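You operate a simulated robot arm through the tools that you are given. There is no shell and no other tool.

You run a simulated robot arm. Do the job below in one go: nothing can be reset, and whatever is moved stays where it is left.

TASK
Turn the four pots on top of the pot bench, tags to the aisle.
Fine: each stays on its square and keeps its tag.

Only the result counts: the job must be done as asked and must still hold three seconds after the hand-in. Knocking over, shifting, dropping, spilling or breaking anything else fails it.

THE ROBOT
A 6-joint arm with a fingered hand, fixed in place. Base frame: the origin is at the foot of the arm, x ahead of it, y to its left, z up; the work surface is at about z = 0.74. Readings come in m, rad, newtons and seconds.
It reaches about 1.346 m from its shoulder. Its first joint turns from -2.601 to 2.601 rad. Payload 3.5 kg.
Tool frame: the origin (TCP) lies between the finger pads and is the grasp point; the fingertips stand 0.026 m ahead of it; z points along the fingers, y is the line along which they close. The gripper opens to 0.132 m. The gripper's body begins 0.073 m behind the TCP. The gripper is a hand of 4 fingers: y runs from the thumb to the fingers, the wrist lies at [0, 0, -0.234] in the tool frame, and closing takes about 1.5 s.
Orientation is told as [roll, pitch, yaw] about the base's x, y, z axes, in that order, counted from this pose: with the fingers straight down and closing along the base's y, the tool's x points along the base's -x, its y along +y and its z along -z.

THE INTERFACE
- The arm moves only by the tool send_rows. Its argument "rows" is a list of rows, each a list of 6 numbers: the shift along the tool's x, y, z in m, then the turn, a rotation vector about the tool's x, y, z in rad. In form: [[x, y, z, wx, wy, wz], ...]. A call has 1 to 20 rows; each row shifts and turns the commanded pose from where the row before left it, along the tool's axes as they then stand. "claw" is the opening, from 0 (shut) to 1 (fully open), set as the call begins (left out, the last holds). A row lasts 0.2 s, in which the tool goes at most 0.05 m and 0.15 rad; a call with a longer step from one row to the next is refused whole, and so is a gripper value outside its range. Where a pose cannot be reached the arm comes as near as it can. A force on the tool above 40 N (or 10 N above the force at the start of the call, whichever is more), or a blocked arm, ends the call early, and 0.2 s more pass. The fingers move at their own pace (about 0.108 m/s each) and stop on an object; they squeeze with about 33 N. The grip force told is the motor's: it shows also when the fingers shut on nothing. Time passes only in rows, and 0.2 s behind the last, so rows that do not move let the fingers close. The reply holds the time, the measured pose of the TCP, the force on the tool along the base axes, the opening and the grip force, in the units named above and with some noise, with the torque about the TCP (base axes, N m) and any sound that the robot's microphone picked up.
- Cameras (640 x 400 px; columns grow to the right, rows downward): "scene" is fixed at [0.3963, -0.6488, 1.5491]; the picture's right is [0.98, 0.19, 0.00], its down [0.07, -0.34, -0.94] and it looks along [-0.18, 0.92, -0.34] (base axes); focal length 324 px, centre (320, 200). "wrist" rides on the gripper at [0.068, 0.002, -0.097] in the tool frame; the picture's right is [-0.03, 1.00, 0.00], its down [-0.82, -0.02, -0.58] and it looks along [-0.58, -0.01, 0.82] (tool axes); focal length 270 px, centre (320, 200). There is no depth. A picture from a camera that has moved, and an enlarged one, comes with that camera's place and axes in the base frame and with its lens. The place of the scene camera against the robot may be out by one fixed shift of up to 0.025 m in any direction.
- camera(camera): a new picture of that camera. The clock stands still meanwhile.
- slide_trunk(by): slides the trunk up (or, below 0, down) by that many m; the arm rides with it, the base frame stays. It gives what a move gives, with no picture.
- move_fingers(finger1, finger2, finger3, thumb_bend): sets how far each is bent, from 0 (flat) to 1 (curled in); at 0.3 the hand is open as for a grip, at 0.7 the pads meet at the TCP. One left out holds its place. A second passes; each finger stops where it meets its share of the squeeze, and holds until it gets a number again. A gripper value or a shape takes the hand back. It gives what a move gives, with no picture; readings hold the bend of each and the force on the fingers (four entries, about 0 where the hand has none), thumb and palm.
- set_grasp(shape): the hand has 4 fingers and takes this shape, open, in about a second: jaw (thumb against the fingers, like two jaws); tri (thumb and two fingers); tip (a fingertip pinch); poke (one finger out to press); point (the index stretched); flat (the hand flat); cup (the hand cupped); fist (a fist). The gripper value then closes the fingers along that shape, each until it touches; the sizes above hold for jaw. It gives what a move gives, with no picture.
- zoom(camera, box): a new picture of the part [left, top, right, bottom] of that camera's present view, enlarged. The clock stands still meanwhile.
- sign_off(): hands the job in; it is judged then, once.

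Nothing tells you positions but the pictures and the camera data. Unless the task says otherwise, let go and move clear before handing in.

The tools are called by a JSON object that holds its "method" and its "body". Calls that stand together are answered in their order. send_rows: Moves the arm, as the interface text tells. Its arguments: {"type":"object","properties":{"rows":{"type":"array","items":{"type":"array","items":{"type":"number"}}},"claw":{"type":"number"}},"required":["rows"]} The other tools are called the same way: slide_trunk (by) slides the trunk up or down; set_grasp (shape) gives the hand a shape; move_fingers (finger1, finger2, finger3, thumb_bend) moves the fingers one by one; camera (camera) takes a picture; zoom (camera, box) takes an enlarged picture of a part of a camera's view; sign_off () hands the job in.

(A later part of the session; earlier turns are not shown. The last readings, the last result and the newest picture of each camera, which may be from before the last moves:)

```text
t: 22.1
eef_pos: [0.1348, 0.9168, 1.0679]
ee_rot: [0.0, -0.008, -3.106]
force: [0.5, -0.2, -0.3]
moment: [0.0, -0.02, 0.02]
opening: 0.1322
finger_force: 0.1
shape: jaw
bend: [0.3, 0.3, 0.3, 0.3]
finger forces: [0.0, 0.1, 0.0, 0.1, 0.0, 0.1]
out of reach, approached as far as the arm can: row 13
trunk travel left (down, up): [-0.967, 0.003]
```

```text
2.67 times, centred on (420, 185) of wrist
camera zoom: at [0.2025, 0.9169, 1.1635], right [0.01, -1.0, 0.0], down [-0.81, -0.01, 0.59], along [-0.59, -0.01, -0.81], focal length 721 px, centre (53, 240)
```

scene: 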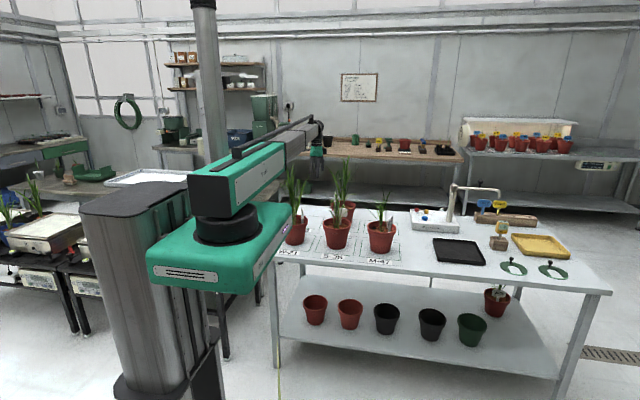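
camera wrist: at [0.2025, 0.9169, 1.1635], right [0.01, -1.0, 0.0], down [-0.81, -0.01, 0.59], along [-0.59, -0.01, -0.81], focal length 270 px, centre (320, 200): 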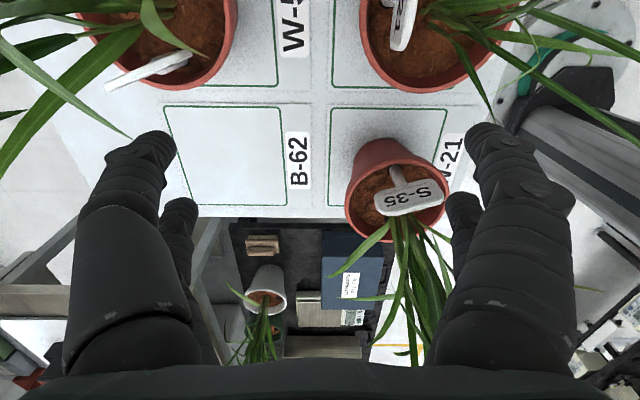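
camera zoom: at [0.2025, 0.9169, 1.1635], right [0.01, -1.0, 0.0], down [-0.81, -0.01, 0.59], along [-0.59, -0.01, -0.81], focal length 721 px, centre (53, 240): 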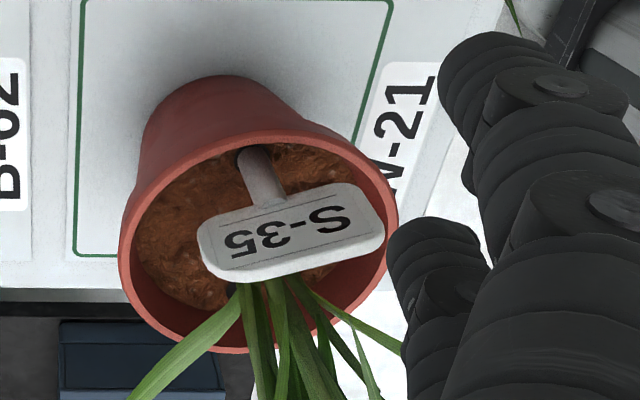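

All tags' faces are measured: about 19° (W-21 square), 90° (S-35), -20° (M-47), 200° (W-50). I noticed a yellowish line on the floor; I'll zoom on it in case it marks the aisle.

{"method": "zoom", "body": {"camera": "wrist", "box": [340, 270, 480, 380]}}

{"method": "zoom", "body": {"camera": "wrist", "box": [460, 0, 640, 130]}}

{"method": "zoom", "body": {"camera": "scene", "box": [0, 80, 200, 220]}}

{"method": "zoom", "body": {"camera": "scene", "box": [160, 40, 320, 170]}}

{"method": "zoom", "body": {"camera": "scene", "box": [300, 120, 470, 210]}}

{"method": "zoom", "body": {"camera": "scene", "box": [0, 250, 260, 400]}}

```text
3.64 times, centred on (410, 325) of wrist
camera zoom: at [0.2025, 0.9169, 1.1635], right [0.01, -1.0, 0.0], down [-0.81, -0.01, 0.59], along [-0.59, -0.01, -0.81], focal length 983 px, centre (-7, -254)
```

zoom: 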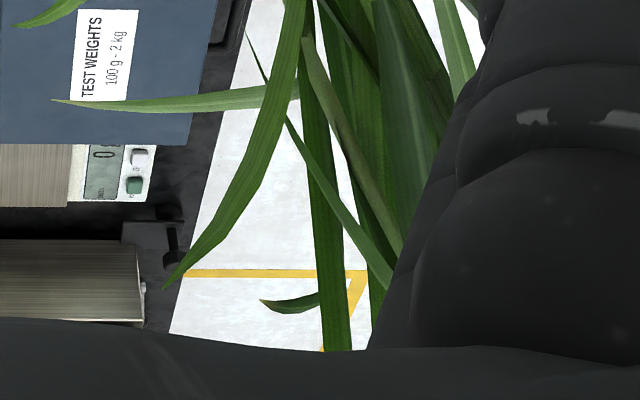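

```text
3.08 times, centred on (550, 65) of wrist
camera zoom: at [0.2025, 0.9169, 1.1635], right [0.01, -1.0, 0.0], down [-0.81, -0.01, 0.59], along [-0.59, -0.01, -0.81], focal length 832 px, centre (-388, 615)
```

zoom: 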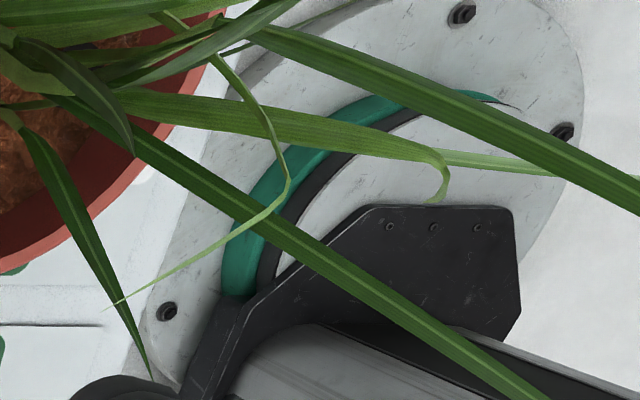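

```text
2.86 times, centred on (100, 150) of scene
camera zoom: at [0.3963, -0.6488, 1.5491], right [0.98, 0.19, 0.0], down [0.07, -0.34, -0.94], along [-0.18, 0.92, -0.34], focal length 925 px, centre (949, 343)
```

zoom: 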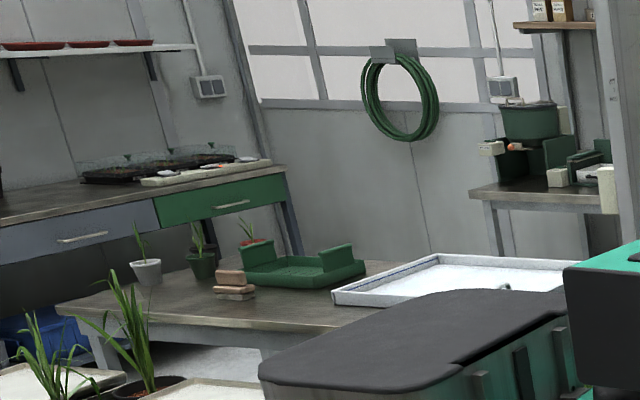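

```text
3.08 times, centred on (240, 105) of scene
camera zoom: at [0.3963, -0.6488, 1.5491], right [0.98, 0.19, 0.0], down [0.07, -0.34, -0.94], along [-0.18, 0.92, -0.34], focal length 996 px, centre (566, 492)
```

zoom: 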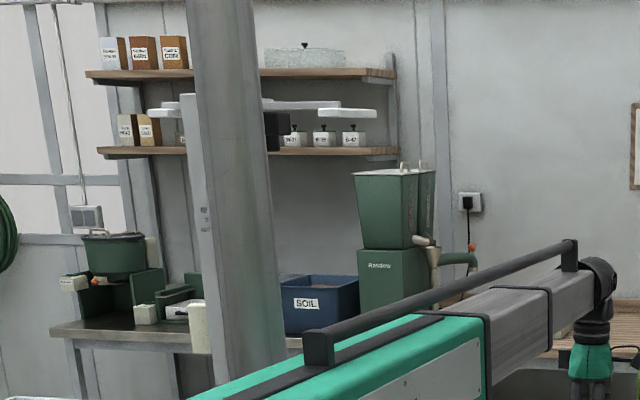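

```text
3.76 times, centred on (385, 165) of scene
camera zoom: at [0.3963, -0.6488, 1.5491], right [0.98, 0.19, 0.0], down [0.07, -0.34, -0.94], along [-0.18, 0.92, -0.34], focal length 1219 px, centre (75, 332)
```

zoom: 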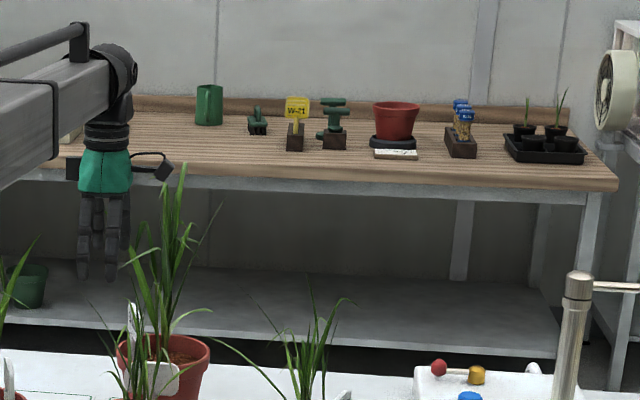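

```text
2.46 times, centred on (130, 325) of scene
camera zoom: at [0.3963, -0.6488, 1.5491], right [0.98, 0.19, 0.0], down [0.07, -0.34, -0.94], along [-0.18, 0.92, -0.34], focal length 797 px, centre (788, -108)
```

zoom: 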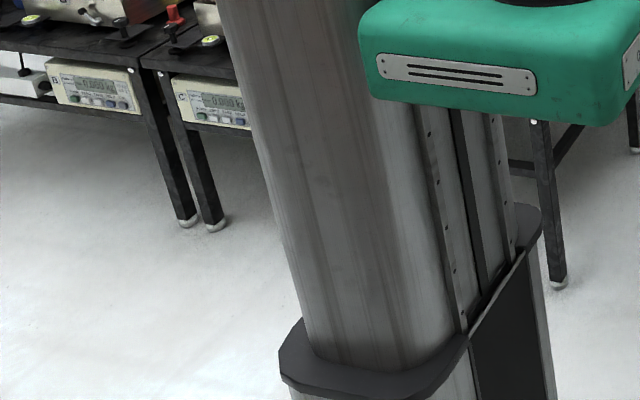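

There is a yellow floor marking far off to -x. To be sure which side is the aisle, I'll turn the hand to look out toward -y and around the room.

{"method": "send_rows", "body": {"rows": [[0, 0, 0, 0, 0, -0.1428], [0, 0, 0, 0, 0, -0.1428], [0, 0, 0, 0, 0, -0.1428], [0, 0, 0, 0, 0, -0.1428], [0, 0, 0, 0, 0, -0.1428], [0, 0, 0, 0, 0, -0.1428], [0, 0, 0, 0, 0, -0.1428], [0, 0, 0, 0, 0, -0.1428], [0, 0, 0, 0, 0, -0.1428], [0, 0, 0, 0, 0, -0.1428], [0, 0, 0, 0, 0, -0.1428], [0, -0.04, 0, 0, 0, 0], [-0.045, 0, 0, 0, 0, 0], [-0.045, 0, 0, 0, 0, 0], [-0.045, 0, 0, 0, 0, 0], [-0.045, 0, 0, 0, 0, 0], [-0.045, 0, 0, 0, 0, 0], [-0.045, 0, 0, 0, 0, 0]]}}

{"method": "send_rows", "body": {"rows": [[0, 0, 0, 0, -0.12, 0], [0, 0, 0, 0, -0.12, 0], [0, 0, 0, 0, -0.12, 0], [0, 0, 0, 0, -0.12, 0], [0, 0, 0, 0, -0.12, 0], [0, 0, 0, 0, -0.12, 0]]}}

{"method": "camera", "body": {"camera": "wrist"}}

{"method": "camera", "body": {"camera": "scene"}}

```text
t: 25.9
eef_pos: [0.0956, 0.6464, 1.0678]
ee_rot: [0.0, -0.001, -1.57]
force: [0.3, 0.4, -0.4]
moment: [-0.03, 0.03, -0.02]
opening: 0.1321
finger_force: 0.1
shape: jaw
bend: [0.3, 0.3, 0.3, 0.3]
finger forces: [0.0, 0.0, 0.1, 0.1, 0.0, 0.0]
trunk travel left (down, up): [-0.967, 0.003]
```

```text
t: 27.2
eef_pos: [0.0973, 0.6474, 1.0917]
ee_rot: [0.001, -0.44, -1.57]
force: [1.2, -0.4, 0.6]
moment: [0.01, 0.05, -0.01]
opening: 0.1319
finger_force: 0.1
shape: jaw
bend: [0.3, 0.3, 0.3, 0.3]
finger forces: [0.0, 0.1, 0.0, 0.0, 0.0, 0.1]
out of reach, approached as far as the arm can: row 2, 3, 4, 5, 6
trunk travel left (down, up): [-0.967, 0.003]
```

```text
taken
camera wrist: at [0.0978, 0.7498, 1.1481], right [1.0, -0.02, 0.01], down [-0.02, -0.49, 0.87], along [-0.01, -0.87, -0.49], focal length 270 px, centre (320, 200)
```

wrist: 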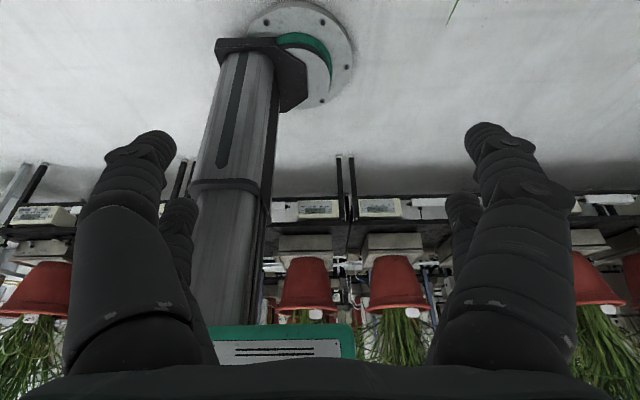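

```text
taken
```

scene: 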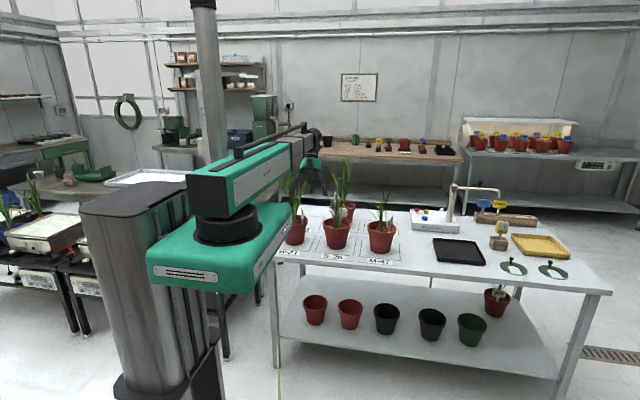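

Across the floor on the -y side stands a row of scales with plants, so the strip with the robot between is a walkway. I'll zoom to see which way those pots' tags face, and whether there are signs.

{"method": "zoom", "body": {"camera": "wrist", "box": [250, 180, 450, 350]}}

{"method": "zoom", "body": {"camera": "wrist", "box": [540, 160, 640, 350]}}

{"method": "zoom", "body": {"camera": "wrist", "box": [0, 160, 120, 350]}}

```text
2.35 times, centred on (350, 265) of wrist
camera zoom: at [0.0978, 0.7498, 1.1481], right [1.0, -0.02, 0.01], down [-0.02, -0.49, 0.87], along [-0.01, -0.87, -0.49], focal length 636 px, centre (249, 47)
```

zoom: 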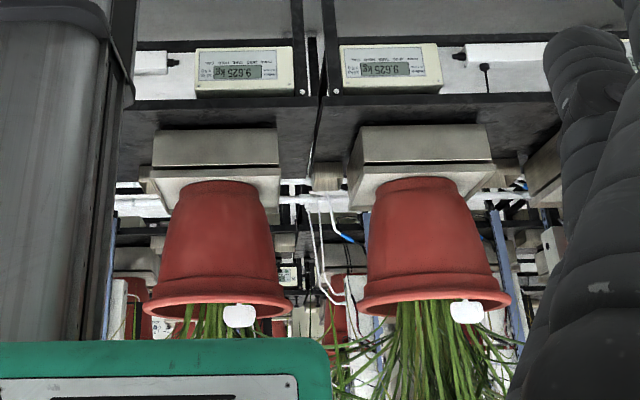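

```text
2.11 times, centred on (590, 255) of wrist
camera zoom: at [0.0978, 0.7498, 1.1481], right [1.0, -0.02, 0.01], down [-0.02, -0.49, 0.87], along [-0.01, -0.87, -0.49], focal length 569 px, centre (-248, 84)
```

zoom: 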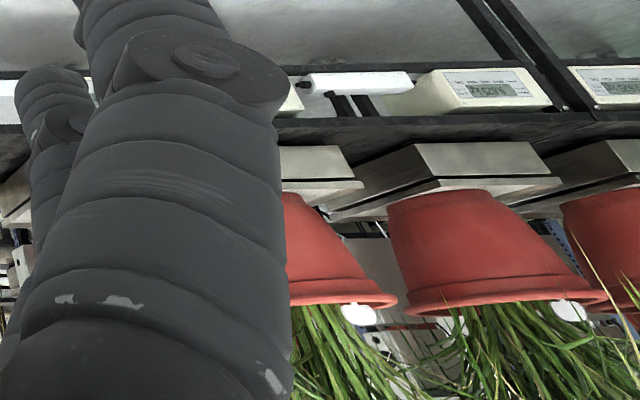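

```text
2.11 times, centred on (60, 255) of wrist
camera zoom: at [0.0978, 0.7498, 1.1481], right [1.0, -0.02, 0.01], down [-0.02, -0.49, 0.87], along [-0.01, -0.87, -0.49], focal length 569 px, centre (867, 84)
```

zoom: 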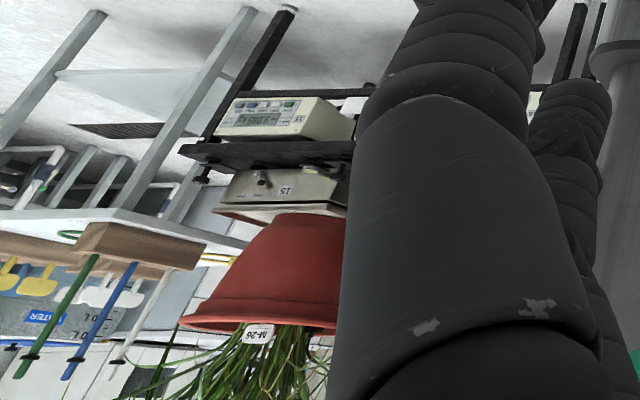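

The pots across the way have their tags facing toward the robot's strip, so the aisle is the -y side. I'll level the hand again and then set up the M-47 grip first (smallest risk).

{"method": "send_rows", "body": {"rows": [[0, 0, 0, 0, 0.11, 0], [0, 0, 0, 0, 0.11, 0], [0, 0, 0, 0, 0.11, 0], [0, 0, 0, 0, 0.11, 0]]}}

```text
t: 28.2
eef_pos: [0.0974, 0.6479, 1.0683]
ee_rot: [0.002, 0.001, -1.568]
force: [-1.1, 0.8, 0.8]
moment: [0.02, -0.01, 0.03]
opening: 0.1321
finger_force: 0.1
shape: jaw
bend: [0.3, 0.3, 0.3, 0.3]
finger forces: [0.1, 0.1, 0.0, 0.0, 0.0, 0.0]
out of reach, approached as far as the arm can: row 1, 2, 3
trunk travel left (down, up): [-0.967, 0.003]
```

Leveled again. Before gripping I want to understand the hand's layout, so I'll zoom on it in both cameras.

{"method": "zoom", "body": {"camera": "scene", "box": [285, 120, 345, 200]}}

{"method": "zoom", "body": {"camera": "wrist", "box": [40, 100, 640, 400]}}

{"method": "send_rows", "body": {"rows": [[0, 0, 0, 0, 0, 0], [0, 0, 0, 0, 0, 0], [0, 0, 0, 0, 0, 0], [0, 0, 0, 0, 0, 0], [0, 0, 0, 0, 0, 0]], "claw": 0.4}}

{"method": "camera", "body": {"camera": "wrist"}}

{"method": "zoom", "body": {"camera": "scene", "box": [285, 120, 345, 200]}}

```text
5.00 times, centred on (315, 160) of scene
camera zoom: at [0.3963, -0.6488, 1.5491], right [0.98, 0.19, 0.0], down [0.07, -0.34, -0.94], along [-0.18, 0.92, -0.34], focal length 1619 px, centre (345, 400)
```

zoom: 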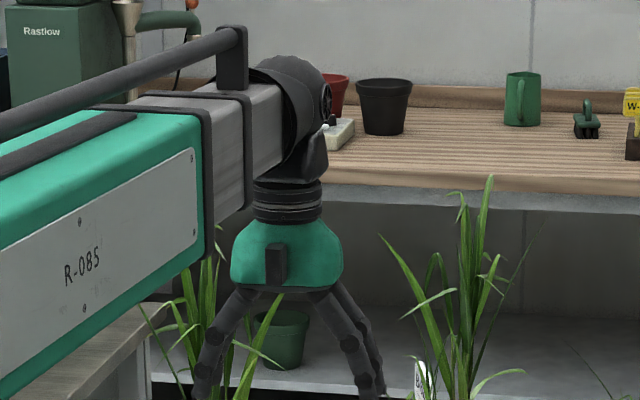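

```text
1.07 times, centred on (340, 250) of wrist (not enlarged: the box is as wide or as high as the picture)
camera zoom: at [0.0975, 0.7147, 1.1643], right [1.0, -0.02, 0.0], down [-0.02, -0.82, 0.58], along [-0.01, -0.58, -0.82], focal length 288 px, centre (299, 147)
```

zoom: 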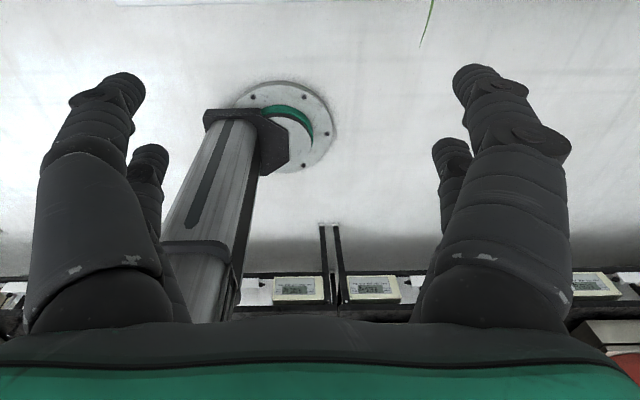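

```text
t: 29.4
eef_pos: [0.0964, 0.6462, 1.0681]
ee_rot: [0.001, -0.001, -1.57]
force: [0.4, 0.3, -0.2]
moment: [0.01, 0.0, -0.05]
opening: 0.0533
finger_force: 0.0
shape: jaw
bend: [0.73, 0.73, 0.73, 0.7]
finger forces: [0.1, 0.0, 0.0, 0.1, 0.1, 0.1]
trunk travel left (down, up): [-0.967, 0.003]
```

```text
taken
camera wrist: at [0.0975, 0.7152, 1.1641], right [1.0, -0.02, 0.0], down [-0.02, -0.82, 0.58], along [-0.01, -0.58, -0.82], focal length 270 px, centre (320, 200)
```

wrist: 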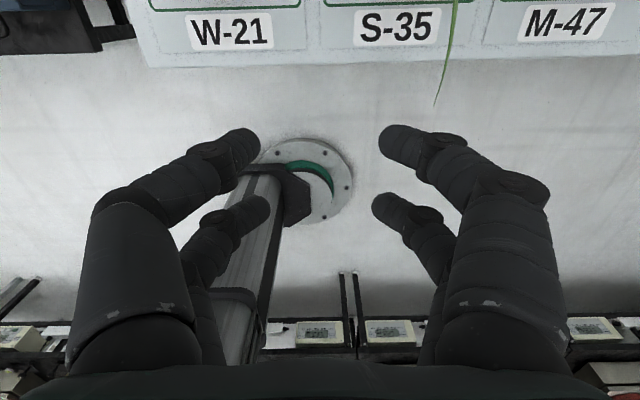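

```text
5.00 times, centred on (315, 160) of scene
camera zoom: at [0.3963, -0.6488, 1.5491], right [0.98, 0.19, 0.0], down [0.07, -0.34, -0.94], along [-0.18, 0.92, -0.34], focal length 1619 px, centre (345, 400)
```

zoom: 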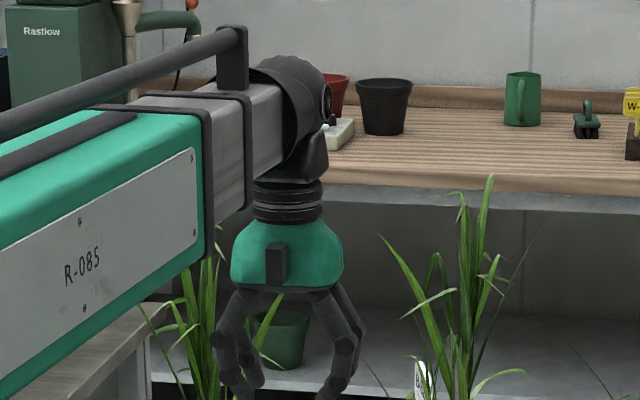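

The digits curl inward in pairs, two per side, so a rim pinch works: one pair inside the rim, the other outside. I'll first do M-47: move above the rim point at azimuth 160° of its pot (about x 0.360, y 0.831), yaw -110°.

{"method": "send_rows", "body": {"rows": [[0, 0.044, 0, 0, 0, 0], [0, 0.044, 0, 0, 0, 0], [0, 0.044, 0, 0, 0, 0], [0, 0.044, 0, 0, 0, 0], [0, 0.044, 0, 0, 0, 0], [0, 0.044, 0, 0, 0, 0], [0.037, 0, 0, 0, 0, 0.1163], [0.037, 0, 0, 0, 0, 0.1163], [0, 0, 0, 0, 0, 0.1163]]}}

{"method": "camera", "body": {"camera": "wrist"}}

```text
t: 31.4
eef_pos: [0.3653, 0.7237, 1.0676]
ee_rot: [0.002, -0.001, -1.92]
force: [0.4, -0.2, 0.0]
moment: [0.0, 0.01, -0.04]
opening: 0.0532
finger_force: 0.1
shape: jaw
bend: [0.73, 0.73, 0.73, 0.7]
finger forces: [0.0, 0.0, 0.2, 0.0, 0.0, 0.1]
out of reach, approached as far as the arm can: row 4
trunk travel left (down, up): [-0.967, 0.003]
```

```text
taken
camera wrist: at [0.389, 0.7857, 1.1641], right [0.93, -0.37, 0.0], down [-0.3, -0.76, 0.58], along [-0.21, -0.54, -0.82], focal length 270 px, centre (320, 200)
```

wrist: 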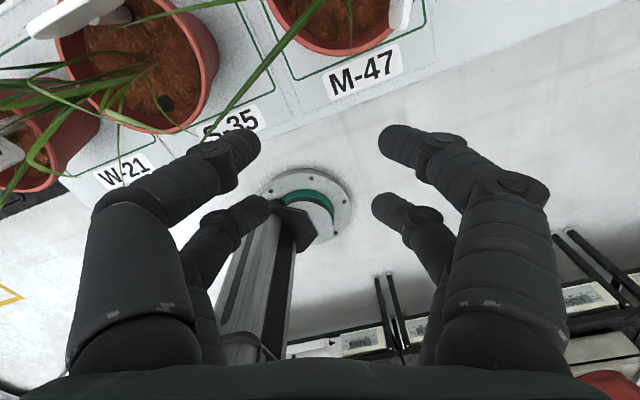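

Now shift to the grip point and lower partway with the trunk to check alignment.

{"method": "send_rows", "body": {"rows": [[0.033, -0.0138, 0, 0, 0, 0], [0.033, -0.0138, 0, 0, 0, 0], [0.033, -0.0138, 0, 0, 0, 0]]}}

{"method": "slide_trunk", "body": {"by": -0.1}}

{"method": "camera", "body": {"camera": "wrist"}}

{"method": "zoom", "body": {"camera": "scene", "box": [310, 130, 450, 280]}}

```text
t: 32.2
eef_pos: [0.3597, 0.8284, 1.068]
ee_rot: [0.003, 0.0, -1.919]
force: [-0.5, -0.1, 0.0]
moment: [0.03, -0.02, 0.01]
opening: 0.0533
finger_force: 0.1
shape: jaw
bend: [0.73, 0.73, 0.73, 0.7]
finger forces: [0.0, 0.1, 0.0, 0.0, 0.0, 0.1]
trunk travel left (down, up): [-0.967, 0.003]
```

```text
t: 33.6
eef_pos: [0.3589, 0.8272, 0.969]
ee_rot: [0.001, 0.0, -1.919]
force: [0.2, -0.1, -0.5]
moment: [0.0, 0.0, -0.01]
opening: 0.0532
finger_force: 0.0
shape: jaw
bend: [0.73, 0.73, 0.73, 0.7]
finger forces: [0.0, 0.0, 0.1, 0.0, 0.0, 0.0]
trunk travel left (down, up): [-0.867, 0.103]
```

```text
taken
camera wrist: at [0.383, 0.8908, 1.0643], right [0.93, -0.36, 0.0], down [-0.3, -0.76, 0.58], along [-0.21, -0.54, -0.82], focal length 270 px, centre (320, 200)
```

wrist: 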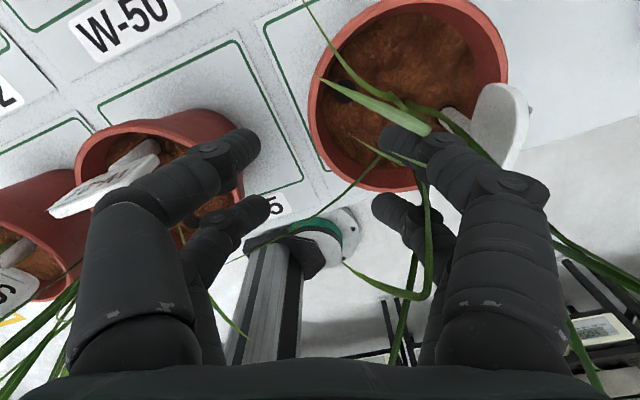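

```text
2.67 times, centred on (380, 205) of scene
camera zoom: at [0.3963, -0.6488, 1.5491], right [0.98, 0.19, 0.0], down [0.07, -0.34, -0.94], along [-0.18, 0.92, -0.34], focal length 863 px, centre (160, 187)
```

zoom: 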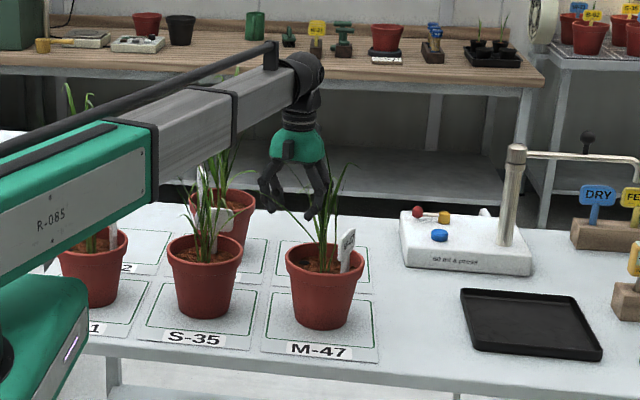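

The rim's wall is about 4 mm further outward than the TCP line. Before descending I'll check where the tips end up when nearly shut, closing in free air here.

{"method": "send_rows", "body": {"rows": [[0, -0.004, 0, 0, 0, 0], [0, 0, 0, 0, 0, 0], [0, 0, 0, 0, 0, 0], [0, 0, 0, 0, 0, 0]], "claw": 0.05}}

{"method": "camera", "body": {"camera": "wrist"}}

{"method": "zoom", "body": {"camera": "scene", "box": [350, 130, 410, 200]}}

```text
t: 34.6
eef_pos: [0.3552, 0.8295, 0.9671]
ee_rot: [0.002, 0.0, -1.918]
force: [-0.9, 0.2, 0.4]
moment: [0.03, -0.01, 0.0]
opening: 0.0068
finger_force: 0.1
shape: jaw
bend: [0.71, 0.71, 0.71, 0.7]
finger forces: [0.1, 0.1, 0.0, 0.0, 0.0, 0.0]
trunk travel left (down, up): [-0.867, 0.103]
```

```text
taken
camera wrist: at [0.3789, 0.892, 1.0642], right [0.93, -0.36, 0.0], down [-0.3, -0.76, 0.58], along [-0.21, -0.54, -0.82], focal length 270 px, centre (320, 200)
```

wrist: 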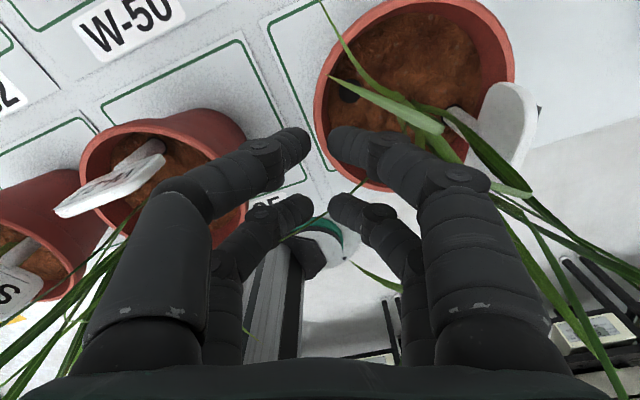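

```text
5.71 times, centred on (380, 165) of scene
camera zoom: at [0.3963, -0.6488, 1.5491], right [0.98, 0.19, 0.0], down [0.07, -0.34, -0.94], along [-0.18, 0.92, -0.34], focal length 1850 px, centre (-23, 400)
```

zoom: 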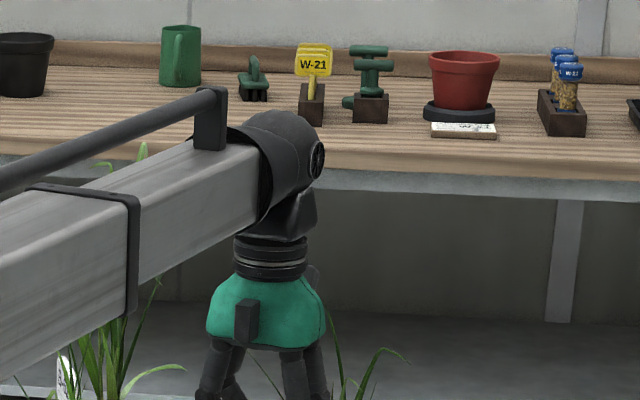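

Tips end about 2 cm ahead of the TCP. I'll reopen to 0.4 and go down so the tips sit about 15 mm below the rim top.

{"method": "send_rows", "body": {"rows": [[0, 0, 0, 0, 0, 0], [0, 0, 0, 0, 0, 0], [0, 0, 0, 0, 0, 0], [0, 0, 0, 0, 0, 0]], "claw": 0.4}}

{"method": "slide_trunk", "body": {"by": -0.06}}

{"method": "camera", "body": {"camera": "wrist"}}

{"method": "zoom", "body": {"camera": "scene", "box": [330, 150, 430, 280]}}

```text
t: 35.6
eef_pos: [0.3557, 0.829, 0.9686]
ee_rot: [0.001, 0.002, -1.917]
force: [-0.8, 1.0, 0.1]
moment: [-0.01, 0.0, -0.01]
opening: 0.0522
finger_force: 0.0
shape: jaw
bend: [0.73, 0.73, 0.73, 0.7]
finger forces: [0.1, 0.0, 0.1, 0.1, 0.0, 0.0]
trunk travel left (down, up): [-0.867, 0.103]
```

```text
t: 36.6
eef_pos: [0.3553, 0.8283, 0.9075]
ee_rot: [0.0, 0.0, -1.918]
force: [0.1, 0.5, -1.0]
moment: [0.01, 0.0, 0.0]
opening: 0.0524
finger_force: 0.0
shape: jaw
bend: [0.73, 0.73, 0.73, 0.7]
finger forces: [0.4, 0.0, 0.0, 0.0, 0.0, 0.0]
trunk travel left (down, up): [-0.807, 0.163]
```

```text
taken
camera wrist: at [0.3788, 0.892, 1.0042], right [0.93, -0.36, 0.0], down [-0.3, -0.76, 0.58], along [-0.21, -0.54, -0.82], focal length 270 px, centre (320, 200)
```

wrist: 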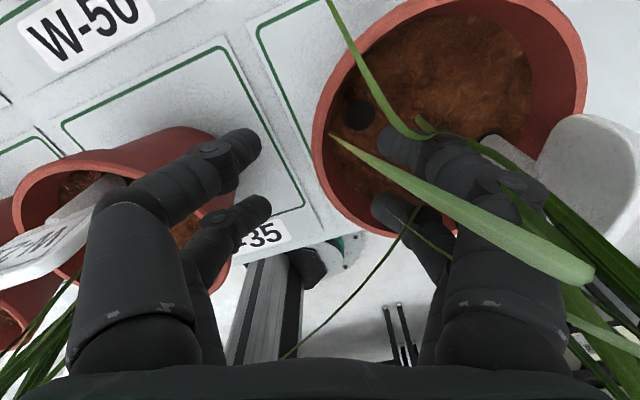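

```text
3.08 times, centred on (380, 215) of scene
camera zoom: at [0.3963, -0.6488, 1.5491], right [0.98, 0.19, 0.0], down [0.07, -0.34, -0.94], along [-0.18, 0.92, -0.34], focal length 996 px, centre (135, 154)
```

zoom: 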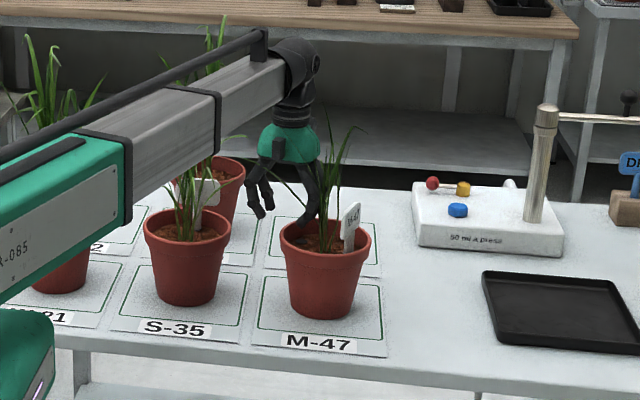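

The rim lies between the digit pairs and the tag is clear. I'll lower the last 3 cm.

{"method": "slide_trunk", "body": {"by": -0.03}}

{"method": "camera", "body": {"camera": "wrist"}}

{"method": "zoom", "body": {"camera": "scene", "box": [340, 170, 420, 270]}}

```text
t: 37.3
eef_pos: [0.355, 0.8283, 0.8776]
ee_rot: [0.001, -0.002, -1.92]
force: [-0.8, 1.7, -0.2]
moment: [-0.04, -0.03, 0.11]
opening: 0.052
finger_force: 0.0
shape: jaw
bend: [0.73, 0.73, 0.73, 0.7]
finger forces: [2.2, 0.1, 0.0, 0.0, 0.0, 0.0]
trunk travel left (down, up): [-0.777, 0.193]
```

```text
taken
camera wrist: at [0.3789, 0.8921, 0.974], right [0.93, -0.36, 0.0], down [-0.3, -0.76, 0.58], along [-0.21, -0.54, -0.82], focal length 270 px, centre (320, 200)
```

wrist: 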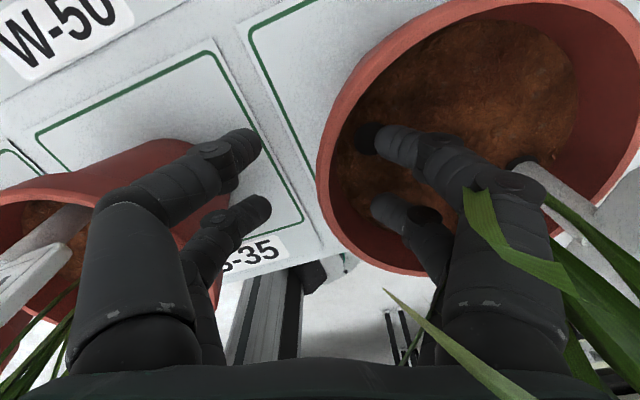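

```text
4.00 times, centred on (380, 220) of scene
camera zoom: at [0.3963, -0.6488, 1.5491], right [0.98, 0.19, 0.0], down [0.07, -0.34, -0.94], along [-0.18, 0.92, -0.34], focal length 1295 px, centre (80, 120)
```

zoom: 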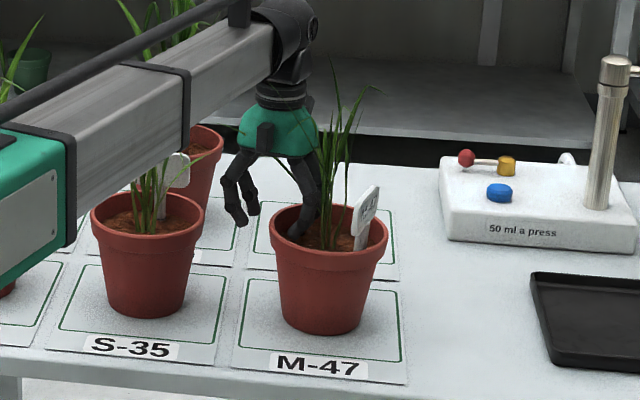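

Finger 1 feels about 2 N, likely brushing the stem. Closing moves it away from the plant onto the rim.

{"method": "send_rows", "body": {"rows": [[0, 0, 0, 0, 0, 0], [0, 0, 0, 0, 0, 0], [0, 0, 0, 0, 0, 0], [0, 0, 0, 0, 0, 0], [0, 0, 0, 0, 0, 0], [0, 0, 0, 0, 0, 0]], "claw": 0}}

{"method": "camera", "body": {"camera": "wrist"}}

{"method": "zoom", "body": {"camera": "scene", "box": [340, 170, 420, 270]}}

```text
t: 38.7
eef_pos: [0.3549, 0.8285, 0.8782]
ee_rot: [0.0, 0.001, -1.919]
force: [0.9, 0.8, 0.5]
moment: [-0.1, -0.3, 0.25]
opening: 0.0
finger_force: 32.8
shape: jaw
bend: [0.76, 0.72, 0.64, 0.69]
finger forces: [25.0, 31.9, 29.3, 0.0, 28.2, 0.0]
trunk travel left (down, up): [-0.777, 0.193]
```

```text
taken
camera wrist: at [0.3791, 0.8922, 0.9739], right [0.93, -0.36, 0.0], down [-0.3, -0.76, 0.58], along [-0.21, -0.54, -0.82], focal length 270 px, centre (320, 200)
```

wrist: 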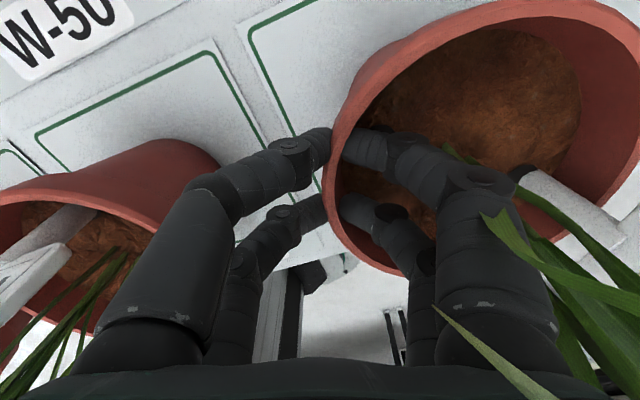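

```text
4.00 times, centred on (380, 220) of scene
camera zoom: at [0.3963, -0.6488, 1.5491], right [0.98, 0.19, 0.0], down [0.07, -0.34, -0.94], along [-0.18, 0.92, -0.34], focal length 1295 px, centre (80, 120)
```

zoom: 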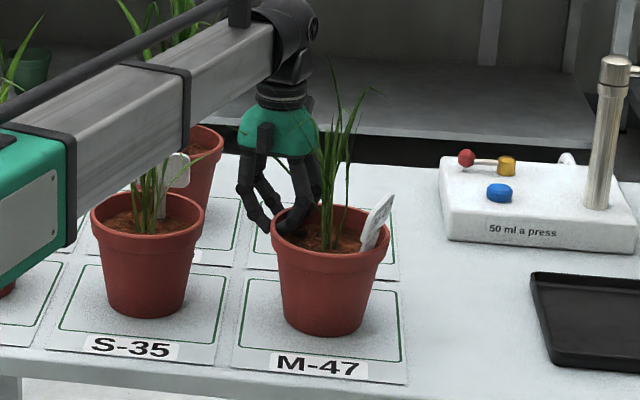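

The grip holds on the rim; the pot is tilted by a few degrees but in place. I'll turn it clockwise around its own axis, starting with a small step to check it follows.

{"method": "send_rows", "body": {"rows": [[0.00503, 0.00019, 0, 0, 0, 0.07636], [0.00503, 0.00019, 0, 0, 0, 0.07636], [0.00503, 0.00019, 0, 0, 0, 0.07636], [0.00503, 0.00019, 0, 0, 0, 0.07636]]}}

{"method": "camera", "body": {"camera": "wrist"}}

{"method": "zoom", "body": {"camera": "scene", "box": [340, 170, 420, 270]}}

```text
t: 39.7
eef_pos: [0.3648, 0.8467, 0.8787]
ee_rot: [0.001, 0.0, -2.225]
force: [2.5, 0.0, -0.1]
moment: [-0.21, -0.24, 0.21]
opening: 0.0001
finger_force: 33.3
shape: jaw
bend: [0.76, 0.72, 0.64, 0.69]
finger forces: [25.8, 32.5, 29.2, 0.0, 28.1, 0.0]
trunk travel left (down, up): [-0.777, 0.193]
```

```text
taken
camera wrist: at [0.4069, 0.8991, 0.974], right [0.78, -0.63, 0.0], down [-0.51, -0.63, 0.58], along [-0.36, -0.45, -0.82], focal length 270 px, centre (320, 200)
```

wrist: 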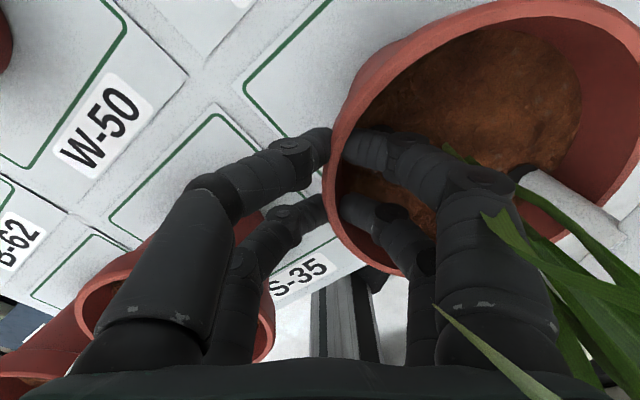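

```text
4.00 times, centred on (380, 220) of scene
camera zoom: at [0.3963, -0.6488, 1.5491], right [0.98, 0.19, 0.0], down [0.07, -0.34, -0.94], along [-0.18, 0.92, -0.34], focal length 1295 px, centre (80, 120)
```

zoom: 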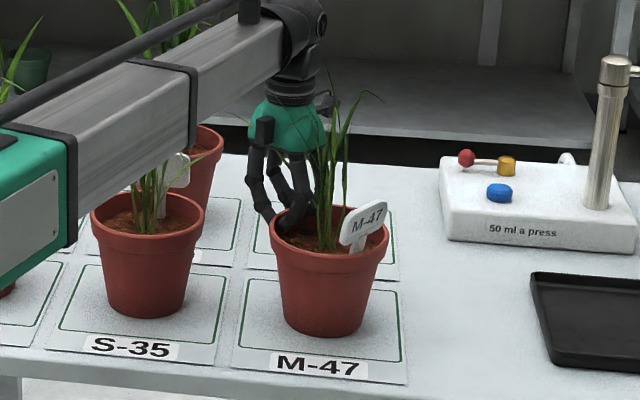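

The pot follows rigidly and stays centred. Continuing the rest of the turn.

{"method": "send_rows", "body": {"rows": [[0.00503, 0.00019, 0, 0, 0, 0.07636], [0.00503, 0.00019, 0, 0, 0, 0.07636], [0.00503, 0.00019, 0, 0, 0, 0.07636], [0.00503, 0.00019, 0, 0, 0, 0.07636], [0.00503, 0.00019, 0, 0, 0, 0.07636], [0.00503, 0.00019, 0, 0, 0, 0.07636], [0.00503, 0.00019, 0, 0, 0, 0.07636], [0.00503, 0.00019, 0, 0, 0, 0.07636], [0.00503, 0.00019, 0, 0, 0, 0.07636], [0.00503, 0.00019, 0, 0, 0, 0.07636], [0.00503, 0.00019, 0, 0, 0, 0.07636], [0.00503, 0.00019, 0, 0, 0, 0.07636]]}}

{"method": "camera", "body": {"camera": "wrist"}}

{"method": "zoom", "body": {"camera": "scene", "box": [340, 170, 420, 270]}}

```text
t: 42.3
eef_pos: [0.4188, 0.8709, 0.8783]
ee_rot: [0.001, 0.002, 3.139]
force: [1.5, -2.0, -0.1]
moment: [-0.29, 0.04, 0.22]
opening: 0.0
finger_force: 33.5
shape: jaw
bend: [0.76, 0.72, 0.64, 0.69]
finger forces: [26.5, 33.0, 29.2, 0.1, 28.1, 0.0]
trunk travel left (down, up): [-0.777, 0.193]
```

```text
taken
camera wrist: at [0.4849, 0.8695, 0.9742], right [-0.03, -1.0, 0.0], down [-0.82, 0.02, 0.58], along [-0.58, 0.01, -0.82], focal length 270 px, centre (320, 200)
```

wrist: 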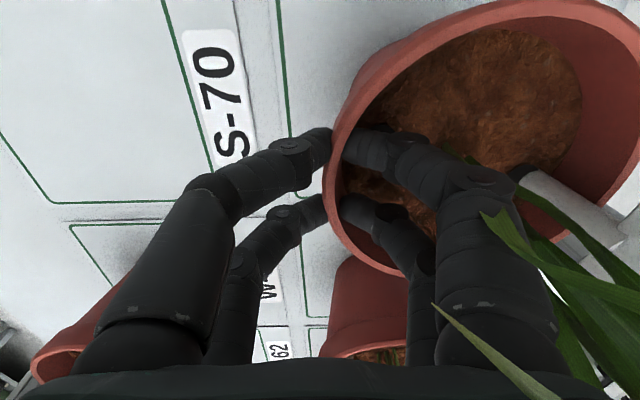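

```text
4.00 times, centred on (380, 220) of scene
camera zoom: at [0.3963, -0.6488, 1.5491], right [0.98, 0.19, 0.0], down [0.07, -0.34, -0.94], along [-0.18, 0.92, -0.34], focal length 1295 px, centre (80, 120)
```

zoom: 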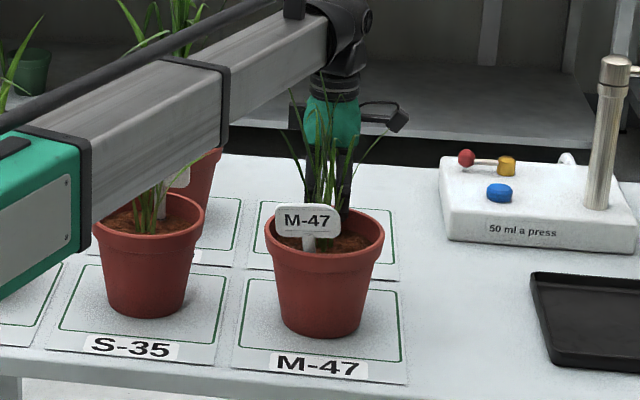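

M-47 now faces the aisle squarely. I'll open just enough to release and look.

{"method": "send_rows", "body": {"rows": [[0, 0, 0, 0, 0, 0], [0, 0, 0, 0, 0, 0], [0, 0, 0, 0, 0, 0], [0, 0, 0, 0, 0, 0]], "claw": 0.25}}

{"method": "camera", "body": {"camera": "wrist"}}

{"method": "zoom", "body": {"camera": "scene", "box": [340, 170, 420, 270]}}

```text
t: 43.3
eef_pos: [0.418, 0.873, 0.8778]
ee_rot: [-0.002, 0.002, -3.141]
force: [0.5, 2.0, 1.1]
moment: [-0.12, -0.02, -0.01]
opening: 0.0319
finger_force: 0.1
shape: jaw
bend: [0.73, 0.73, 0.73, 0.7]
finger forces: [1.6, 1.8, 0.1, 0.1, 0.0, 0.1]
trunk travel left (down, up): [-0.777, 0.193]
```

```text
taken
camera wrist: at [0.4848, 0.8698, 0.9742], right [-0.03, -1.0, 0.0], down [-0.82, 0.02, 0.58], along [-0.58, 0.01, -0.82], focal length 270 px, centre (320, 200)
```

wrist: 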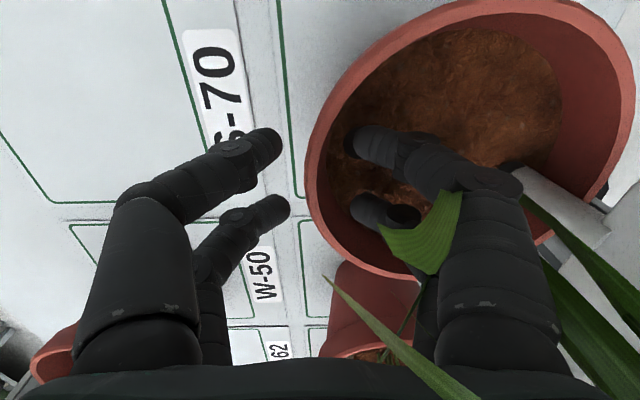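

```text
4.00 times, centred on (380, 220) of scene
camera zoom: at [0.3963, -0.6488, 1.5491], right [0.98, 0.19, 0.0], down [0.07, -0.34, -0.94], along [-0.18, 0.92, -0.34], focal length 1295 px, centre (80, 120)
```

zoom: 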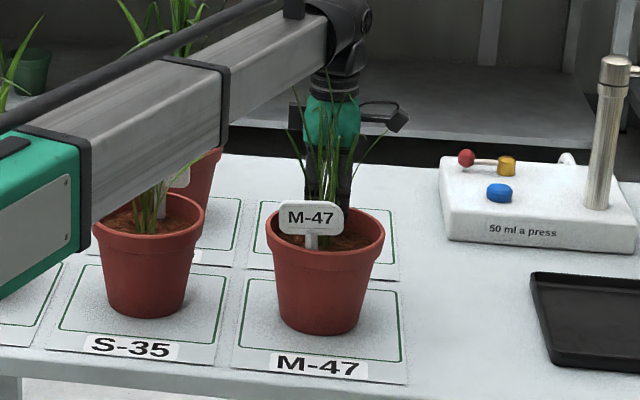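

Released and standing flat. Raising the hand clear.

{"method": "slide_trunk", "body": {"by": 0.1}}

{"method": "slide_trunk", "body": {"by": 0.09}}

{"method": "camera", "body": {"camera": "scene"}}

{"method": "zoom", "body": {"camera": "scene", "box": [270, 160, 430, 280]}}

```text
t: 44.7
eef_pos: [0.4183, 0.8714, 0.9776]
ee_rot: [0.0, 0.001, -3.141]
force: [0.0, -0.5, -0.5]
moment: [0.0, -0.01, -0.01]
opening: 0.0329
finger_force: 0.1
shape: jaw
bend: [0.73, 0.73, 0.73, 0.7]
finger forces: [0.1, 0.1, 0.1, 0.0, 0.0, 0.0]
trunk travel left (down, up): [-0.877, 0.093]
```

```text
t: 45.9
eef_pos: [0.4177, 0.8725, 1.0674]
ee_rot: [0.0, 0.003, -3.143]
force: [0.0, 0.1, 0.2]
moment: [-0.04, -0.03, -0.01]
opening: 0.0327
finger_force: 0.0
shape: jaw
bend: [0.73, 0.73, 0.73, 0.7]
finger forces: [0.0, 0.0, 0.0, 0.1, 0.0, 0.0]
trunk travel left (down, up): [-0.967, 0.003]
```

```text
taken
```

scene: 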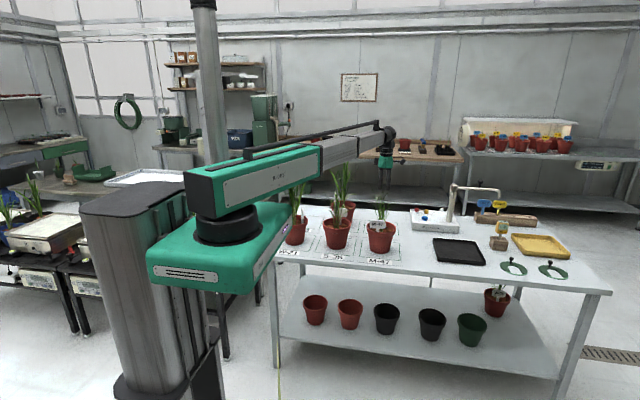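

```text
3.33 times, centred on (350, 220) of scene
camera zoom: at [0.3963, -0.6488, 1.5491], right [0.98, 0.19, 0.0], down [0.07, -0.34, -0.94], along [-0.18, 0.92, -0.34], focal length 1079 px, centre (220, 133)
```

zoom: 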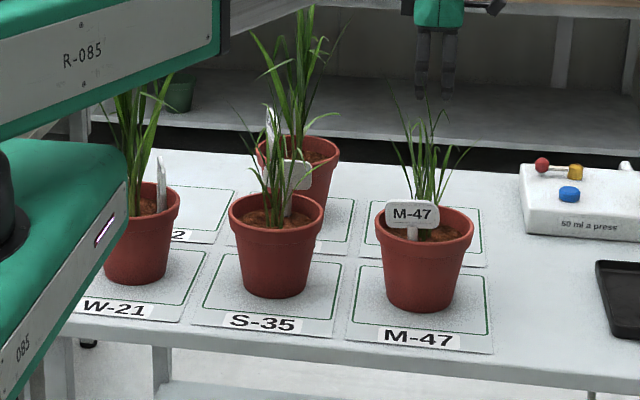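

M-47 is done. Next is the S-35 square's pot (tag W-21 facing away): I'll move round to its front side, grip at azimuth -80°, and later swing it 180° counter-clockwise.

{"method": "send_rows", "body": {"rows": [[-0.036, 0, 0, 0, 0, 0], [-0.036, 0, 0, 0, 0, 0], [-0.036, 0, 0, 0, 0, 0], [0, 0.0431, 0, 0, 0, 0], [0, 0.0431, 0, 0, 0, 0], [0, 0.0431, 0, 0, 0, 0], [0, 0.0431, 0, 0, 0, 0], [-0.0338, 0, 0, 0, 0, -0.0582], [-0.0338, 0, 0, 0, 0, -0.0582], [-0.0338, 0, 0, 0, 0, -0.0582]], "claw": 0.3}}

{"method": "camera", "body": {"camera": "wrist"}}

```text
t: 48.1
eef_pos: [0.2095, 0.6911, 1.0677]
ee_rot: [-0.002, 0.002, -2.967]
force: [0.2, -1.0, 0.1]
moment: [0.03, -0.01, 0.0]
opening: 0.0393
finger_force: 0.1
shape: jaw
bend: [0.73, 0.73, 0.73, 0.7]
finger forces: [0.0, 0.0, 0.1, 0.1, 0.0, 0.0]
trunk travel left (down, up): [-0.967, 0.003]
```

```text
taken
camera wrist: at [0.2748, 0.7014, 1.1644], right [0.15, -0.99, 0.0], down [-0.81, -0.12, 0.58], along [-0.57, -0.09, -0.82], focal length 270 px, centre (320, 200)
```

wrist: 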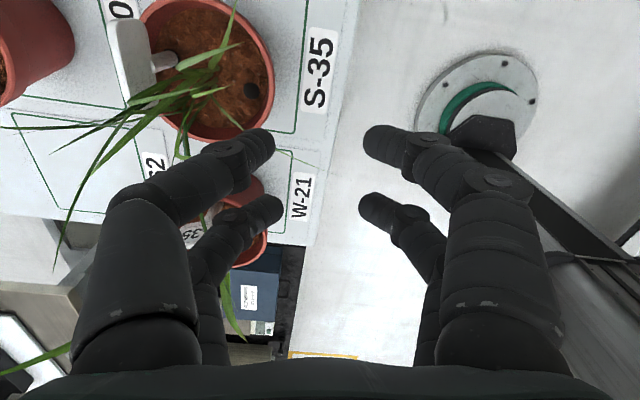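

The rim's front edge shows about 5 mm further out than my estimate, so I'll aim for a wall radius of 0.069. Moving in and lowering partway.

{"method": "send_rows", "body": {"rows": [[0.0045, -0.0256, 0, 0, 0, 0], [0.0045, -0.0256, 0, 0, 0, 0]]}}

{"method": "slide_trunk", "body": {"by": -0.1}}

{"method": "camera", "body": {"camera": "wrist"}}

{"method": "zoom", "body": {"camera": "scene", "box": [290, 150, 390, 270]}}

```text
t: 48.7
eef_pos: [0.2084, 0.7463, 1.0669]
ee_rot: [0.002, 0.002, -2.969]
force: [-0.6, 0.0, -0.3]
moment: [-0.04, -0.01, 0.04]
opening: 0.0393
finger_force: 0.0
shape: jaw
bend: [0.73, 0.73, 0.73, 0.7]
finger forces: [0.1, 0.0, 0.0, 0.0, 0.0, 0.0]
trunk travel left (down, up): [-0.967, 0.003]
```

```text
t: 50.0
eef_pos: [0.2085, 0.7445, 0.9686]
ee_rot: [-0.001, 0.002, -2.967]
force: [0.0, 0.5, 0.2]
moment: [-0.01, 0.0, 0.0]
opening: 0.0392
finger_force: 0.1
shape: jaw
bend: [0.73, 0.73, 0.73, 0.7]
finger forces: [0.0, 0.0, 0.1, 0.0, 0.0, 0.1]
trunk travel left (down, up): [-0.867, 0.103]
```

```text
taken
camera wrist: at [0.2749, 0.7545, 1.0644], right [0.15, -0.99, 0.0], down [-0.81, -0.12, 0.58], along [-0.57, -0.09, -0.82], focal length 270 px, centre (320, 200)
```

wrist: 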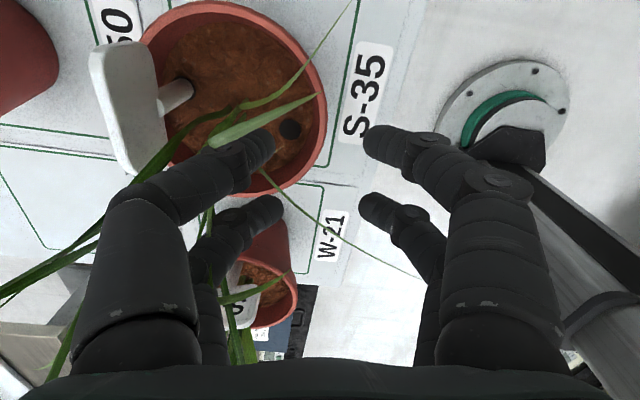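

```text
3.33 times, centred on (340, 210) of scene
camera zoom: at [0.3963, -0.6488, 1.5491], right [0.98, 0.19, 0.0], down [0.07, -0.34, -0.94], along [-0.18, 0.92, -0.34], focal length 1079 px, centre (253, 167)
```

zoom: 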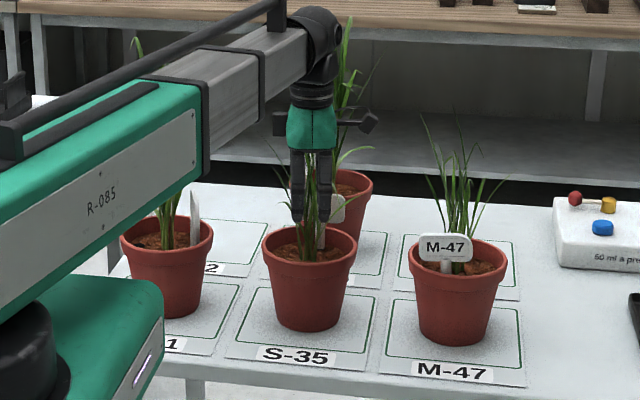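

The wall is centred between the digits. Descending to the grip height.

{"method": "slide_trunk", "body": {"by": -0.06}}

{"method": "slide_trunk", "body": {"by": -0.03}}

{"method": "camera", "body": {"camera": "wrist"}}

{"method": "zoom", "body": {"camera": "scene", "box": [290, 150, 390, 270]}}

```text
t: 51.0
eef_pos: [0.2091, 0.7464, 0.9074]
ee_rot: [0.001, 0.002, -2.967]
force: [-0.1, 0.5, -0.2]
moment: [0.0, 0.03, 0.01]
opening: 0.0393
finger_force: 0.1
shape: jaw
bend: [0.73, 0.73, 0.73, 0.7]
finger forces: [0.0, 0.1, 0.0, 0.0, 0.0, 0.0]
trunk travel left (down, up): [-0.807, 0.163]
```

```text
t: 51.8
eef_pos: [0.2079, 0.744, 0.8793]
ee_rot: [0.002, 0.002, -2.967]
force: [2.2, -0.8, -1.0]
moment: [-0.03, 0.06, -0.11]
opening: 0.0389
finger_force: 0.1
shape: jaw
bend: [0.73, 0.73, 0.73, 0.7]
finger forces: [0.0, 0.1, 0.1, 0.1, 2.1, 0.1]
trunk travel left (down, up): [-0.777, 0.193]
```

```text
taken
camera wrist: at [0.2751, 0.7545, 0.9742], right [0.15, -0.99, 0.0], down [-0.81, -0.12, 0.58], along [-0.57, -0.09, -0.82], focal length 270 px, centre (320, 200)
```

wrist: 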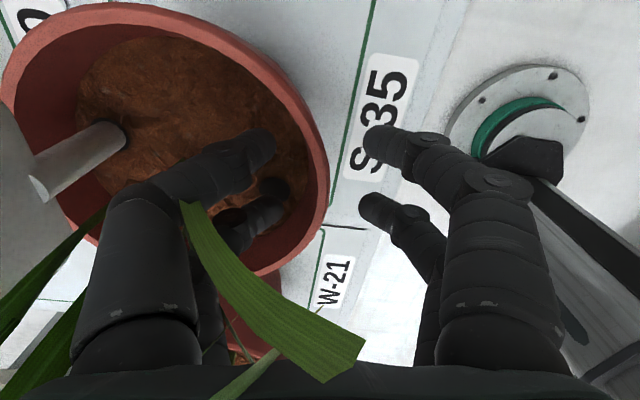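

```text
3.33 times, centred on (340, 210) of scene
camera zoom: at [0.3963, -0.6488, 1.5491], right [0.98, 0.19, 0.0], down [0.07, -0.34, -0.94], along [-0.18, 0.92, -0.34], focal length 1079 px, centre (253, 167)
```

zoom: 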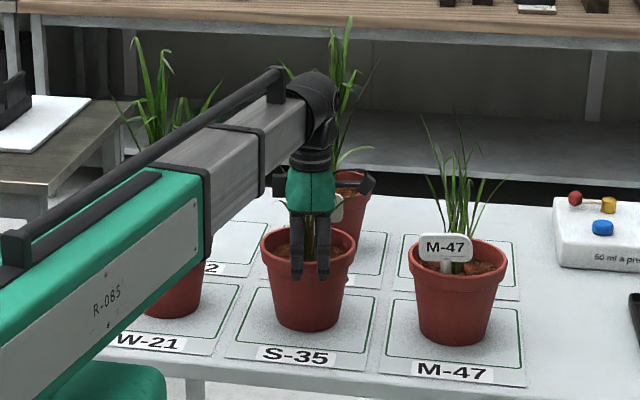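

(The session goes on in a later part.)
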